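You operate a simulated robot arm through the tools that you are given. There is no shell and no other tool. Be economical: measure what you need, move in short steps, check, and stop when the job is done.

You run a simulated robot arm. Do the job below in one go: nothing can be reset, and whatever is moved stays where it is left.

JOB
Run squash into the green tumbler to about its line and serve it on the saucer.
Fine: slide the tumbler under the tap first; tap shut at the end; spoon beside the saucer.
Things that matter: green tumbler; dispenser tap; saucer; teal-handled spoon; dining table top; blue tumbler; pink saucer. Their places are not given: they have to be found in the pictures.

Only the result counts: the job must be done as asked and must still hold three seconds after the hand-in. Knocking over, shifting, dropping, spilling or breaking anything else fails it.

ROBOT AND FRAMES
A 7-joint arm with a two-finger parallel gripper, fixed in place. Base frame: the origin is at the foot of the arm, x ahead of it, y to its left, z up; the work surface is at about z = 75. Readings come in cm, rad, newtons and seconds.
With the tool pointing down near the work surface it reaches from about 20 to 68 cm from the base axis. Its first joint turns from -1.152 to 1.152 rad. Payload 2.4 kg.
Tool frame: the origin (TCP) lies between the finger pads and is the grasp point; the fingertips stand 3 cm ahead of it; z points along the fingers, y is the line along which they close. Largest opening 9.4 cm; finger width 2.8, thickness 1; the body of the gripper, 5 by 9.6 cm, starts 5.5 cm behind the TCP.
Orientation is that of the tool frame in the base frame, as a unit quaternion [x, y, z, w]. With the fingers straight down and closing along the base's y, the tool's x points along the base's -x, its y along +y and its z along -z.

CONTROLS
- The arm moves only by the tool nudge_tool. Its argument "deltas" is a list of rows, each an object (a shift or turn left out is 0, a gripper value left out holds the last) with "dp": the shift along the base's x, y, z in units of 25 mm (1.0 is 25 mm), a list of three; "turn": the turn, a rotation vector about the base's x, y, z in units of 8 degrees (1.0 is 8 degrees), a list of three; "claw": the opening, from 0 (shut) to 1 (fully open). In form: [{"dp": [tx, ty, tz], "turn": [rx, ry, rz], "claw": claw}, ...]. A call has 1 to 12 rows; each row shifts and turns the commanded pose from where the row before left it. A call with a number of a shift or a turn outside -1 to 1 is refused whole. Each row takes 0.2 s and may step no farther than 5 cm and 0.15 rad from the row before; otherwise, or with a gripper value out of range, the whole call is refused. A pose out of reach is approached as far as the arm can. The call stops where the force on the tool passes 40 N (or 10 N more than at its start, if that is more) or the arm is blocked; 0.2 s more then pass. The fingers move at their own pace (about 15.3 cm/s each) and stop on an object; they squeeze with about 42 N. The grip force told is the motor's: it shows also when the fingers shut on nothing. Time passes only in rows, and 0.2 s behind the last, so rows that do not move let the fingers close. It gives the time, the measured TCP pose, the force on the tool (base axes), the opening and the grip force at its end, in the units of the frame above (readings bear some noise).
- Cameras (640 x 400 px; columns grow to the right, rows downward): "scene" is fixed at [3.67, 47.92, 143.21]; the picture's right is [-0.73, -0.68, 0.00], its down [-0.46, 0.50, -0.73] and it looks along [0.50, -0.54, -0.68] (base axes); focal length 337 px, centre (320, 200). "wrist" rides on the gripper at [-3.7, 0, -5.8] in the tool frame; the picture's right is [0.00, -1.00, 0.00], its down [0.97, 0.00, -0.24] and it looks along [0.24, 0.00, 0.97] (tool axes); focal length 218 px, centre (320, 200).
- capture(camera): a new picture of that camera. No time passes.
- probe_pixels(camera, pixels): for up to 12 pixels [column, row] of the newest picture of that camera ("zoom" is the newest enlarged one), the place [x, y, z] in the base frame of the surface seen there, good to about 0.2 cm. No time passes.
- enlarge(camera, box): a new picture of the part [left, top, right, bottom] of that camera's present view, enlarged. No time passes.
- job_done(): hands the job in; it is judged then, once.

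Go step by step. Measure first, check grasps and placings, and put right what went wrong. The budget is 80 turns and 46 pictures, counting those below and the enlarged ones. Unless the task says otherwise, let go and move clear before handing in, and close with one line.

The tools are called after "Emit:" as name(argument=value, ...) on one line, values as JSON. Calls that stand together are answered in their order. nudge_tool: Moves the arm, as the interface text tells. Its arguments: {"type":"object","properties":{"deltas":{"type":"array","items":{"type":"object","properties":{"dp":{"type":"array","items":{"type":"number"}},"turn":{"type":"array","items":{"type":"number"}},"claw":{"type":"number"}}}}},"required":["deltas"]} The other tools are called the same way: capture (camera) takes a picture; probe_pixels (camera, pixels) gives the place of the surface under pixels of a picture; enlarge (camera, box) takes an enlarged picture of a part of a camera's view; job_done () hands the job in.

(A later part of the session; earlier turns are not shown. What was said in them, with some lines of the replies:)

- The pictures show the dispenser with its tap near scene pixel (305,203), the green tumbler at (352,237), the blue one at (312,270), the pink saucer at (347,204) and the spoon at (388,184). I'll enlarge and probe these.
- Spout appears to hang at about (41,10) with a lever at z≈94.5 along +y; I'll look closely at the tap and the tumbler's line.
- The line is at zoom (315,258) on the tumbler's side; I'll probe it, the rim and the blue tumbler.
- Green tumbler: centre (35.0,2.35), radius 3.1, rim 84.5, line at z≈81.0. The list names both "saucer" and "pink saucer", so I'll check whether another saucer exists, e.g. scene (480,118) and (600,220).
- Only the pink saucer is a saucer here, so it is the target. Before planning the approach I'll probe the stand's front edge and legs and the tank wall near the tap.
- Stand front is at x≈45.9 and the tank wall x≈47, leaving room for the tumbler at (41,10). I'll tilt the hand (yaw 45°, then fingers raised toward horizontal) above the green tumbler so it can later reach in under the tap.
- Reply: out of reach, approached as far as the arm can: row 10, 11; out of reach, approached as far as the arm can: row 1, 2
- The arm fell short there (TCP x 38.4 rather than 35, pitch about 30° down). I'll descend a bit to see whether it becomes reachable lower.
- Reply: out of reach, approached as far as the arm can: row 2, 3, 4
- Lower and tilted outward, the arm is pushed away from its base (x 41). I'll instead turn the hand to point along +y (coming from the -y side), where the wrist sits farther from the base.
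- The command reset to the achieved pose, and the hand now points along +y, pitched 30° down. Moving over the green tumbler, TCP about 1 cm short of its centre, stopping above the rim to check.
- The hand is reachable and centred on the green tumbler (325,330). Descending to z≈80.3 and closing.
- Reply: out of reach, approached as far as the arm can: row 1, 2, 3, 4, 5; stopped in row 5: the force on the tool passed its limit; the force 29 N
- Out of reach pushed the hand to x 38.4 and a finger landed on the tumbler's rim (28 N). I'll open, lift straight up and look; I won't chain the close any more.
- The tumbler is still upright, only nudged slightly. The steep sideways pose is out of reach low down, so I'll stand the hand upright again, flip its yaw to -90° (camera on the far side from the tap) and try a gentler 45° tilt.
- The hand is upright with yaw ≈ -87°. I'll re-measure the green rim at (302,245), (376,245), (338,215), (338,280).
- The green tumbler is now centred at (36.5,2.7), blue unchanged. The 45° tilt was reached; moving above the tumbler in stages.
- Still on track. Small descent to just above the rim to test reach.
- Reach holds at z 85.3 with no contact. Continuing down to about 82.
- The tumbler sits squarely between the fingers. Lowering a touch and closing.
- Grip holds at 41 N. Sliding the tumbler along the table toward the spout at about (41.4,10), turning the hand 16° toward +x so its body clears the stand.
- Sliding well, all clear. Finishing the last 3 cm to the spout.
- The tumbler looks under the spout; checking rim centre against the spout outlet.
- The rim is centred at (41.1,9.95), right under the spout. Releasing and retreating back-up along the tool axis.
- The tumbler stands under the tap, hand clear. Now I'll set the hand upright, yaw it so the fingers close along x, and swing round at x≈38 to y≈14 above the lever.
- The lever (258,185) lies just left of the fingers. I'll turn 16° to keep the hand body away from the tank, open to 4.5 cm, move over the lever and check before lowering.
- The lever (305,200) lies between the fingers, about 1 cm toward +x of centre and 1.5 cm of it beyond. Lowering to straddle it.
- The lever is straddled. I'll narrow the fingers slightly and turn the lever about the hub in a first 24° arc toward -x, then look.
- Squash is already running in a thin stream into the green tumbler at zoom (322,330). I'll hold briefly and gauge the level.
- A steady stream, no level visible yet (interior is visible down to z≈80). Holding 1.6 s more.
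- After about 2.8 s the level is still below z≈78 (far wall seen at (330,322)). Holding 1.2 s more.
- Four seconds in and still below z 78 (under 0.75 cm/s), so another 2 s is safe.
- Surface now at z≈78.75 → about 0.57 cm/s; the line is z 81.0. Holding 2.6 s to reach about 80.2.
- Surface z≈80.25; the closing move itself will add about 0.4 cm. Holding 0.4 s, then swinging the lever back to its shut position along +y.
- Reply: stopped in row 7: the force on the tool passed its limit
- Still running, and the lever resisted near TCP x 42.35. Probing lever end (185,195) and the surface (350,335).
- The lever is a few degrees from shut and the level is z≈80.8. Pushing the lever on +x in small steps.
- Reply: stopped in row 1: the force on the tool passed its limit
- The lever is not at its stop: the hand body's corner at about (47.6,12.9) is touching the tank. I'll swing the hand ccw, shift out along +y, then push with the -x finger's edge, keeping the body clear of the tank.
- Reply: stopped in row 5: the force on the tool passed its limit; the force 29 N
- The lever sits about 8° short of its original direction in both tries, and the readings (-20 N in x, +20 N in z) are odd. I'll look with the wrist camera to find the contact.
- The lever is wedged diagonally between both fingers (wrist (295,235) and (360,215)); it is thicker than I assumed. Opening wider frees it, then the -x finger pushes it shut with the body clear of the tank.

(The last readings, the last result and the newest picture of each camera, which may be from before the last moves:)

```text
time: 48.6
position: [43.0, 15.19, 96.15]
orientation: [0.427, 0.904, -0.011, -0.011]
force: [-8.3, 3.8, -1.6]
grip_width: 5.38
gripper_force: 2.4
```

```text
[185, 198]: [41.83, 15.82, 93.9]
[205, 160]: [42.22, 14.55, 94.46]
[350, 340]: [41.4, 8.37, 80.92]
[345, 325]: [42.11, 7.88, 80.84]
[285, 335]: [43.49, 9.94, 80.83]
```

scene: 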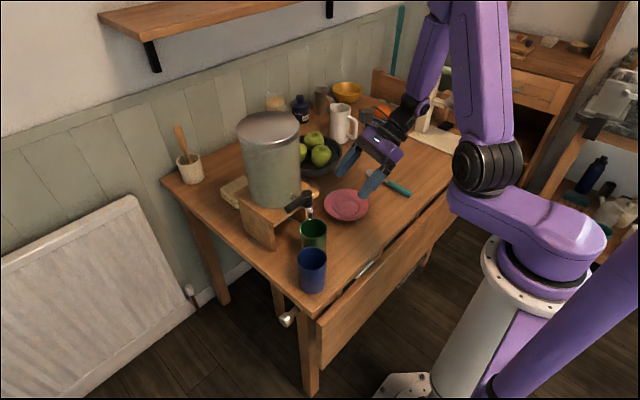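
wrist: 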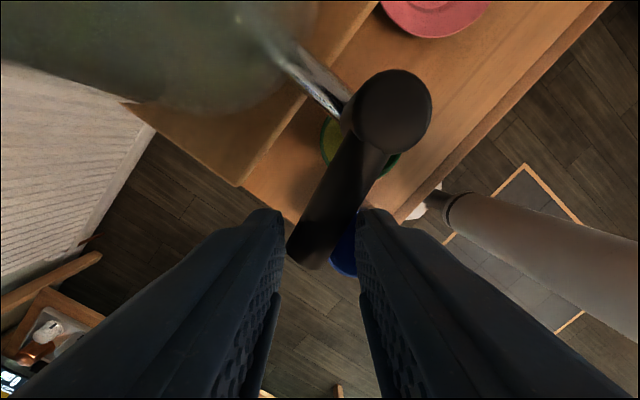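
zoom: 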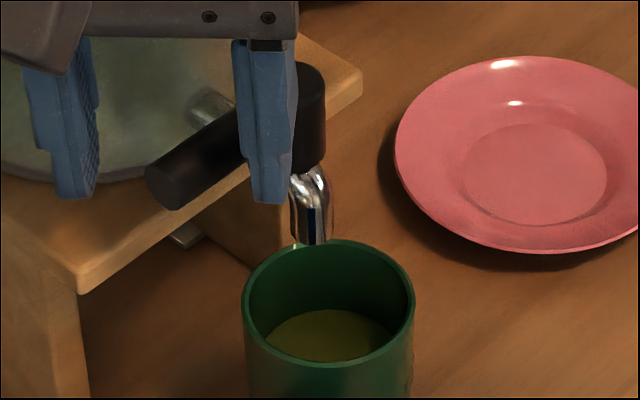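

Flow has stopped, with the surface at z≈80.87, right at the line (81.0). Backing off slightly from the lever, then lifting straight up.

Emit:
nudge_tool(deltas=[{"dp": [-0.2, 0, 0]}, {"dp": [0, 0, 0.6]}, {"dp": [0, 0, 0.8]}, {"dp": [0, 0, 0.8]}, {"dp": [0, 0, 0.8]}, {"dp": [-0.8, 0, 0]}, {"dp": [-0.8, 0, 0]}, {"dp": [-0.6, 0, 0]}, {"dp": [0, 0, 0]}])

Emit:
enlarge(camera="scene", box=[260, 170, 380, 260])

```text
time: 50.6
position: [37.6, 15.08, 103.65]
orientation: [0.427, 0.904, -0.01, -0.009]
force: [0.4, 0.6, 0.3]
grip_width: 5.18
gripper_force: 0.0
```

```text
4.44 times, centred on (320, 215) of scene
```

zoom: 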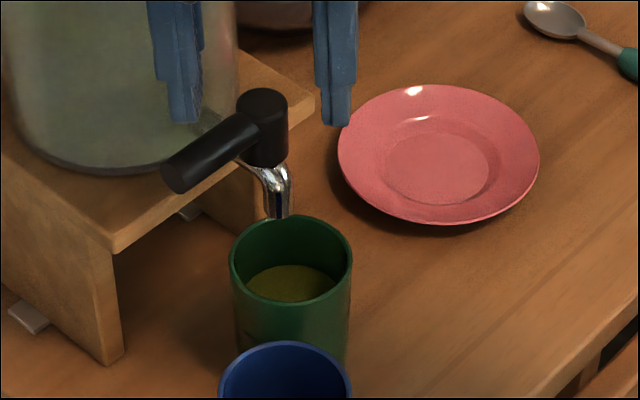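

The lever is back exactly where it was at the start and nothing else has shifted. I'll probe the saucer's rim and well and the tumbler rim, and swing the hand back to the grasp side.

Emit:
probe_pixels(camera="zoom", pixels=[[339, 150], [538, 155], [440, 87], [445, 222], [440, 165], [388, 165], [498, 170], [440, 205], [231, 262], [285, 303], [300, 217], [290, 285]])

Emit:
nudge_tool(deltas=[{"dp": [0, -0.85, 0], "turn": [0.072, -0.179, -0.9]}, {"dp": [0, -0.85, 0], "turn": [0, 0, -1]}, {"dp": [0, -0.85, 0], "turn": [0, 0, -1]}, {"dp": [0, -0.85, 0], "turn": [0, 0, -1]}, {"dp": [0, -0.85, 0], "turn": [0, 0, -1]}, {"dp": [0, -0.85, 0], "turn": [0, 0, -1]}, {"dp": [0, -0.85, 0], "turn": [0, 0, -0.7], "claw": 0.82}, {"dp": [0, -0.5, 0]}, {"dp": [0, 0, 0]}])

```text
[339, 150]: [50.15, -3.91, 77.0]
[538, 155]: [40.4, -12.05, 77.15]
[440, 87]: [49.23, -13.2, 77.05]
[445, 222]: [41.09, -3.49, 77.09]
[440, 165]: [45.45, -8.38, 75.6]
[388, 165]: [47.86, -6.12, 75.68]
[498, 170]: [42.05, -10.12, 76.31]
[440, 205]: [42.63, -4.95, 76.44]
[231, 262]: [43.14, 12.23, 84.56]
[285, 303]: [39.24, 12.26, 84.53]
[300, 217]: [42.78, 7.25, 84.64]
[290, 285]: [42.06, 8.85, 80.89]
```

```text
time: 52.6
position: [37.23, -1.28, 103.74]
orientation: [0.785, 0.619, 0.002, -0.002]
force: [0.5, -0.2, -0.1]
grip_width: 7.69
gripper_force: 0.0
```

Saucer centre (45.2,-8.2), well floor z≈75.65; tumbler unmoved at (41.15,9.9). Tilting back to the 45° grasp pose.

Emit:
nudge_tool(deltas=[{"dp": [0.04, 0, -0.5], "turn": [0.893, -0.257, 0]}, {"dp": [0.04, 0, -0.5], "turn": [0.893, -0.257, 0]}, {"dp": [0.04, 0, -0.5], "turn": [0.893, -0.257, 0]}, {"dp": [0.04, 0, -0.5], "turn": [0.893, -0.257, 0]}, {"dp": [0.04, 0, -0.5], "turn": [0.893, -0.257, 0]}, {"dp": [0.04, 0.09, -0.76], "turn": [0.893, -0.257, 0]}, {"dp": [0, 0, -0.8]}, {"dp": [0, 0, -0.8]}, {"dp": [0, 0, 0]}])

```text
time: 54.6
position: [38.05, -0.69, 91.34]
orientation: [0.725, 0.573, 0.31, -0.221]
force: [0.1, -1.0, 0.2]
grip_width: 7.72
gripper_force: 0.1
```

Orientation matches the earlier grasp. Advancing along the retreat line back to the grasp point (40.95,8.75,81.6).

Emit:
nudge_tool(deltas=[{"dp": [0.145, 0.472, -0.487]}, {"dp": [0.145, 0.472, -0.487]}, {"dp": [0.145, 0.472, -0.487]}, {"dp": [0.145, 0.472, -0.487]}, {"dp": [0.145, 0.472, -0.487]}, {"dp": [0.145, 0.472, -0.487]}, {"dp": [0.145, 0.472, -0.487]}, {"dp": [0.145, 0.472, -0.487]}, {"dp": [0, 0, 0]}])

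Emit:
enlarge(camera="scene", box=[260, 170, 380, 260])

```text
time: 56.6
position: [40.72, 8.56, 81.6]
orientation: [0.725, 0.574, 0.31, -0.221]
force: [0.4, -0.3, -0.1]
grip_width: 7.71
gripper_force: 0.1
```

```text
4.44 times, centred on (320, 215) of scene
```

zoom: 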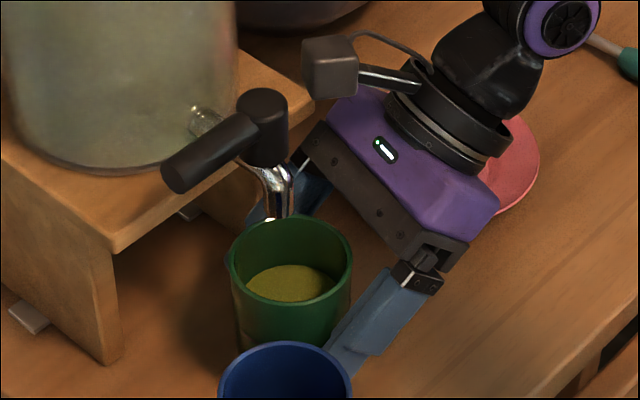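

Pose matches; the tumbler is between the fingers. Closing, then sliding it slowly out toward -y.

Emit:
nudge_tool(deltas=[{"dp": [0.05, 0.04, 0]}, {"claw": 0.6}, {"claw": 0.5}, {"claw": 0.5}, {"claw": 0.5}])

Emit:
nudge_tool(deltas=[{"dp": [-0.03, -0.12, 0]}, {"dp": [-0.06, -0.22, 0]}, {"dp": [-0.08, -0.3, 0]}, {"dp": [-0.08, -0.35, 0]}, {"dp": [-0.08, -0.35, 0]}, {"dp": [-0.08, -0.35, 0]}, {"dp": [-0.06, -0.35, 0]}, {"dp": [-0.03, -0.3, 0]}, {"dp": [0, -0.2, 0]}, {"dp": [0, -0.1, 0]}, {"dp": [0, 0, 0]}])

Emit:
enlarge(camera="scene", box=[260, 150, 420, 270])

```text
time: 57.8
position: [40.81, 8.71, 81.75]
orientation: [0.725, 0.574, 0.309, -0.222]
force: [-0.7, -0.2, 0.0]
grip_width: 6.83
gripper_force: 41.8
```

```text
time: 60.2
position: [39.54, 1.92, 81.69]
orientation: [0.725, 0.574, 0.309, -0.221]
force: [0.0, 1.3, 1.7]
grip_width: 6.82
gripper_force: 42.1
```

```text
3.33 times, centred on (340, 210) of scene
```

zoom: 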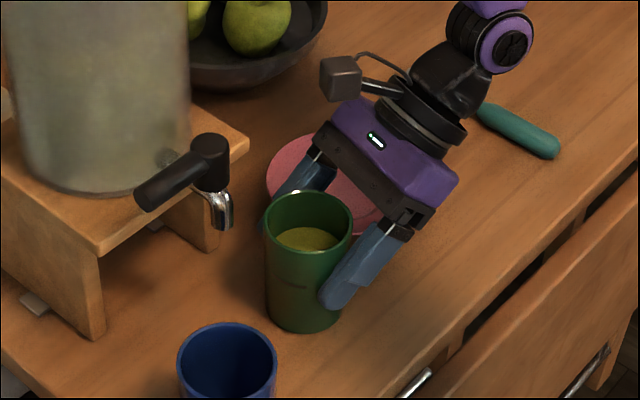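

The tumbler is out from under the tap with squash inside. Lifting 3 cm gently.

Emit:
nudge_tool(deltas=[{"dp": [0, 0, 0.1]}, {"dp": [0, 0, 0.2]}, {"dp": [0, 0, 0.3]}, {"dp": [0, 0, 0.3]}, {"dp": [0, 0, 0.2]}, {"dp": [0, 0, 0.1]}, {"dp": [0, 0, 0]}])

Emit:
nudge_tool(deltas=[{"dp": [0.05, -0.1, 0]}, {"dp": [0.1, -0.22, 0]}, {"dp": [0.16, -0.35, 0]}, {"dp": [0.2, -0.42, 0]}, {"dp": [0.24, -0.5, 0]}, {"dp": [0.24, -0.5, 0]}, {"dp": [0.24, -0.5, 0]}, {"dp": [0.24, -0.5, 0]}, {"dp": [0.22, -0.5, 0]}, {"dp": [0.2, -0.42, 0]}, {"dp": [0.14, -0.3, 0]}, {"dp": [0.09, -0.2, 0]}])

Emit:
enlarge(camera="scene", box=[280, 130, 440, 250])

```text
time: 61.8
position: [39.58, 2.01, 84.62]
orientation: [0.726, 0.573, 0.31, -0.221]
force: [-0.4, -0.8, -2.9]
grip_width: 6.85
gripper_force: 41.7
```

```text
time: 64.4
position: [44.89, -9.05, 84.67]
orientation: [0.724, 0.575, 0.309, -0.222]
force: [0.2, -0.2, -1.8]
grip_width: 6.83
gripper_force: 41.9
```

```text
3.33 times, centred on (360, 190) of scene
```

zoom: 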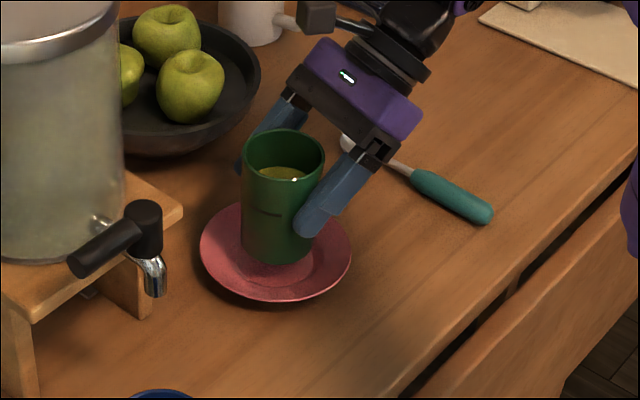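

Carried over the saucer without trouble. Probing the rim for the exact centre.

Emit:
probe_pixels(camera="zoom", pixels=[[245, 150], [322, 150], [285, 180], [284, 130], [250, 168], [318, 166]])

```text
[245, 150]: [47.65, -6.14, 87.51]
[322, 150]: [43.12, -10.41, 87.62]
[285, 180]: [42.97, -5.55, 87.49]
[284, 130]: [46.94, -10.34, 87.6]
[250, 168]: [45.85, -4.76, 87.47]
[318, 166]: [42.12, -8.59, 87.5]
```

Tumbler centre (45.2,-8.05), nearly over the saucer's centre; base about 2.4 cm above the well. Lowering slowly.

Emit:
nudge_tool(deltas=[{"dp": [0.01, -0.06, -0.1]}, {"dp": [0, 0, -0.2]}, {"dp": [0, 0, -0.2]}, {"dp": [0, 0, -0.2]}, {"dp": [0, 0, -0.1]}, {"dp": [0, 0, -0.06]}, {"dp": [0, 0, -0.04]}, {"dp": [0, 0, 0]}])

```text
time: 66.2
position: [44.95, -9.37, 82.47]
orientation: [0.726, 0.573, 0.31, -0.221]
force: [-0.2, 0.0, -1.3]
grip_width: 6.84
gripper_force: 42.7
```

Still carrying some weight; easing down a millimetre or so more.

Emit:
nudge_tool(deltas=[{"dp": [0, 0, -0.04]}, {"dp": [0, 0, -0.03]}, {"dp": [0, 0, 0]}])

Emit:
enlarge(camera="scene", box=[310, 150, 400, 240])

Emit:
probe_pixels(camera="zoom", pixels=[[200, 130], [230, 190], [285, 180], [240, 295]])

```text
time: 67.0
position: [45.01, -9.4, 82.44]
orientation: [0.725, 0.574, 0.31, -0.222]
force: [-3.0, -1.6, 20.2]
grip_width: 6.85
gripper_force: 41.9
```

```text
4.44 times, centred on (355, 195) of scene
```

zoom: 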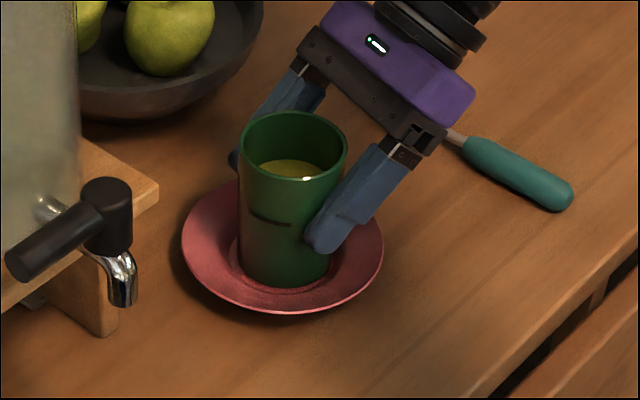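

```text
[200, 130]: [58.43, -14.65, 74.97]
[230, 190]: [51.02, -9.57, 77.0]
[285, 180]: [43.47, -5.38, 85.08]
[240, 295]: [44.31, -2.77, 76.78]
```

The tumbler is seated in the well (20 N up). Relieving the pressure, releasing, and retreating along the tool axis.

Emit:
nudge_tool(deltas=[{"dp": [0, 0, 0.04]}, {"claw": 0.6}, {"claw": 0.8}, {"claw": 0.82}, {"dp": [-0.145, -0.472, 0.487]}, {"dp": [-0.145, -0.472, 0.487]}, {"dp": [-0.145, -0.472, 0.487]}, {"dp": [-0.145, -0.472, 0.487]}, {"dp": [-0.145, -0.472, 0.487]}, {"dp": [-0.145, -0.472, 0.487]}, {"dp": [0, 0, 0.8]}, {"dp": [0, 0, 0.8]}])

Emit:
nudge_tool(deltas=[{"dp": [0, -0.5, 0.5], "turn": [-0.893, 0.257, 0]}, {"dp": [0, -0.5, 0.3], "turn": [-0.893, 0.257, 0]}, {"dp": [0, -0.5, 0], "turn": [-0.893, 0.257, 0]}, {"dp": [0, -0.5, 0], "turn": [-0.893, 0.257, 0]}, {"dp": [0, -0.5, 0], "turn": [-0.893, 0.257, 0]}, {"dp": [0, 0, 0], "turn": [-0.893, 0.257, 0]}, {"turn": [0, 0, 1]}, {"turn": [0, 0, 1]}, {"turn": [0, 0, 1]}, {"turn": [0, 0, 1]}, {"turn": [0, 0, 1]}, {"turn": [0, 0, 1]}])

Emit:
nudge_tool(deltas=[{"turn": [0, 0, 1]}, {"turn": [0, 0, 1]}, {"turn": [0, 0, 1]}, {"turn": [0, 0, 1]}, {"turn": [0, 0, 1]}, {"turn": [0, 0, 1]}, {"dp": [0, 0, 0]}])

Emit:
capture(camera="wrist")

```text
time: 69.6
position: [42.74, -16.43, 93.99]
orientation: [0.725, 0.574, 0.309, -0.222]
force: [0.8, 0.3, 0.0]
grip_width: 7.7
gripper_force: 0.1
```

```text
time: 72.2
position: [42.73, -22.61, 95.7]
orientation: [0.461, 0.887, 0.001, -0.002]
force: [-0.5, 0.0, 0.1]
grip_width: 7.7
gripper_force: 0.0
```

```text
time: 73.8
position: [42.7, -22.64, 95.68]
orientation: [0.063, 0.998, 0.0, -0.002]
force: [-0.1, 0.0, 0.0]
grip_width: 7.69
gripper_force: 0.1
```

```text
7 pictures are left
```

wrist: 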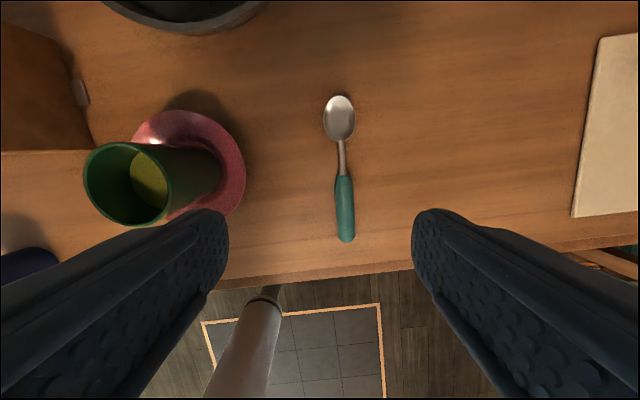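

Tumbler served; the spoon handle runs from (341,178) to (347,240), nearly aligned with the hand. Probing it and the saucer edge.

Emit:
probe_pixels(camera="wrist", pixels=[[342, 180], [344, 200], [345, 215], [347, 238], [335, 210], [354, 210], [339, 118], [324, 118], [355, 118], [341, 155], [245, 180], [240, 155]])

```text
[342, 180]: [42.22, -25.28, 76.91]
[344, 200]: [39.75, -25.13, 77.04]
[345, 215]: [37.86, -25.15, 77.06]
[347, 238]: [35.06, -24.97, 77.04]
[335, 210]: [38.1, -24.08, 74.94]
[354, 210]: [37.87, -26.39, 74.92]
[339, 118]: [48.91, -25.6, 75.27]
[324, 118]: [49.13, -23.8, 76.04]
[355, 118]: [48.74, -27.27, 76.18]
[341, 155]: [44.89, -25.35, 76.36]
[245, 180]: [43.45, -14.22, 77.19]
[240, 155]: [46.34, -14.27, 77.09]
```

Handle axis at y≈-25.1, width ~1.8, top z 77; saucer edge at y≈-14.6. Moving over the handle at x≈39.5 and descending to just above it.

Emit:
nudge_tool(deltas=[{"dp": [-0.32, -0.25, -0.5], "turn": [0, 0, 0.6], "claw": 0.45}, {"dp": [-0.32, -0.25, -0.6]}, {"dp": [-0.32, -0.25, -0.7]}, {"dp": [-0.32, -0.25, -0.7]}, {"dp": [0, 0, -0.7]}, {"dp": [0, 0, -0.7]}, {"dp": [0, 0, -0.7]}, {"dp": [0, 0, -0.7]}, {"dp": [0, 0, -0.5]}, {"dp": [0, 0, 0]}])

```text
time: 76.0
position: [39.53, -24.95, 81.25]
orientation: [0.022, 1.0, 0.0, -0.001]
force: [-0.6, 0.2, -0.1]
grip_width: 4.23
gripper_force: 0.0
```

Emit:
nudge_tool(deltas=[{"dp": [0, -0.06, -0.5]}, {"dp": [0, 0, -0.4]}, {"dp": [0, 0, -0.22]}, {"dp": [0, 0, 0]}, {"claw": 0.1}, {"claw": 0.05}, {"claw": 0.05}])

```text
time: 77.6
position: [39.64, -25.24, 78.55]
orientation: [0.022, 1.0, 0.0, -0.002]
force: [-0.7, 0.3, 0.1]
grip_width: 1.89
gripper_force: 42.2
```

Handle gripped (1.89 cm, 42 N) at z 78.5. Lifting 1.5 cm, carrying it 7 cm toward the saucer, and lowering.

Emit:
nudge_tool(deltas=[{"dp": [0, 0, 0.3]}, {"dp": [0, 0, 0.3]}, {"dp": [0, 0.4, 0]}, {"dp": [0, 0.6, 0]}, {"dp": [0, 0.6, 0]}, {"dp": [0, 0.6, 0]}, {"dp": [0, 0.4, 0]}, {"dp": [0, 0.2, 0]}, {"dp": [0, 0, 0]}])

Emit:
enlarge(camera="scene", box=[310, 130, 430, 220])

```text
time: 79.6
position: [39.53, -18.25, 79.87]
orientation: [0.021, 1.0, 0.001, -0.001]
force: [0.8, -0.2, -1.0]
grip_width: 1.91
gripper_force: 42.0
```

```text
4.44 times, centred on (370, 175) of scene
```

zoom: 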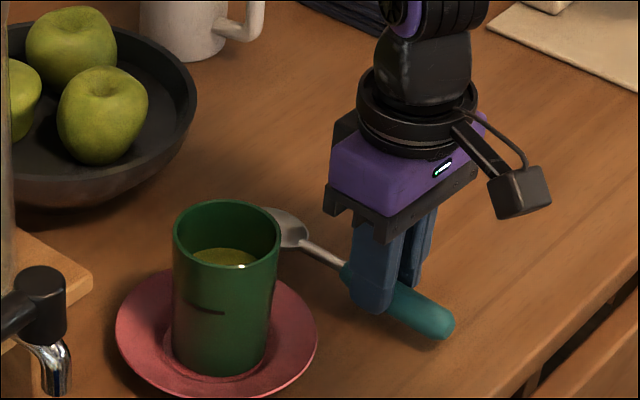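

Spoon hangs level beside the saucer. Lowering it to the table and releasing.

Emit:
nudge_tool(deltas=[{"dp": [0, 0, -0.2]}, {"dp": [0, 0, -0.2]}, {"dp": [0, 0, -0.1]}, {"dp": [0, 0, -0.04]}, {"dp": [0, 0, 0]}])

```text
time: 80.8
position: [39.5, -18.28, 78.6]
orientation: [0.022, 1.0, -0.001, 0.0]
force: [-4.1, -2.0, 31.3]
grip_width: 1.9
gripper_force: 41.7
```

On the table with pressure; easing up a little, opening modestly and rising clear.

Emit:
nudge_tool(deltas=[{"dp": [0, 0, 0.03]}, {"dp": [0, 0, 0.02]}, {"claw": 0.25}, {"claw": 0.36}, {"claw": 0.36}, {"dp": [0, 0, 0.5]}, {"dp": [0, 0, 0.8]}, {"dp": [0, 0, 0.8]}, {"dp": [0, 0, 0.8]}, {"dp": [-0.4, -0.4, 0.8]}, {"dp": [-0.4, -0.6, 0.8]}, {"dp": [0, -0.6, 0.8]}])

Emit:
capture(camera="scene")

Emit:
enlarge(camera="scene", box=[270, 140, 430, 280])

```text
time: 83.4
position: [37.5, -22.35, 91.69]
orientation: [0.022, 1.0, 0.0, -0.001]
force: [0.8, -0.1, 0.0]
grip_width: 3.37
gripper_force: 0.0
```

```text
5 pictures are left
```

scene: 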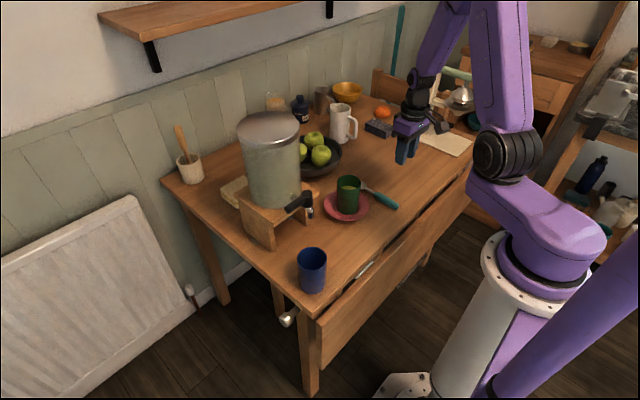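

```text
2.86 times, centred on (350, 210) of scene
```

zoom: 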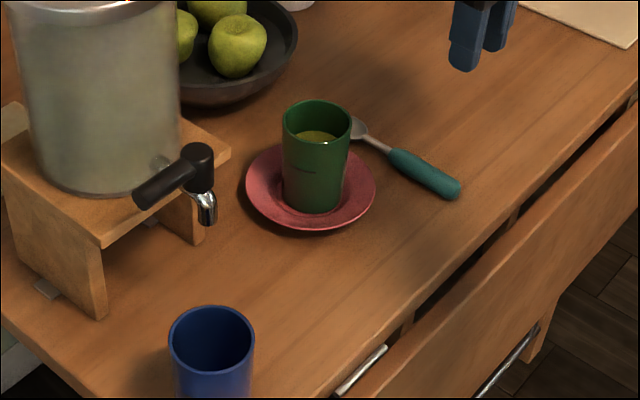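

The tumbler stands on the saucer with squash at its line, the tap is shut and dry, the spoon lies beside the saucer, and the blue tumbler is untouched. A quick probe for level and spoon contact.

Emit:
probe_pixels(camera="zoom", pixels=[[315, 137], [325, 138], [310, 172], [317, 145], [286, 120], [349, 122], [415, 168], [358, 128], [212, 308]])

```text
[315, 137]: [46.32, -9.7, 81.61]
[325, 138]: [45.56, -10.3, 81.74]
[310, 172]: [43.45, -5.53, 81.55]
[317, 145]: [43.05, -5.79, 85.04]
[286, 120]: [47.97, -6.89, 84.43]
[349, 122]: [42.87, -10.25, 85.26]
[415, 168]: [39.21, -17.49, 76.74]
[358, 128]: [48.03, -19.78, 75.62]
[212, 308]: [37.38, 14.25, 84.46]
```

Liquid at z≈81.65 against the line at 81.55, tumbler upright on the saucer, spoon flat on the table; handing in.

Emit:
job_done()

```text
The job is handed in.
```

The green tumbler is filled to about its line and stands on the pink saucer. The tap is shut, and the teal-handled spoon lies about 2 cm beside the saucer.
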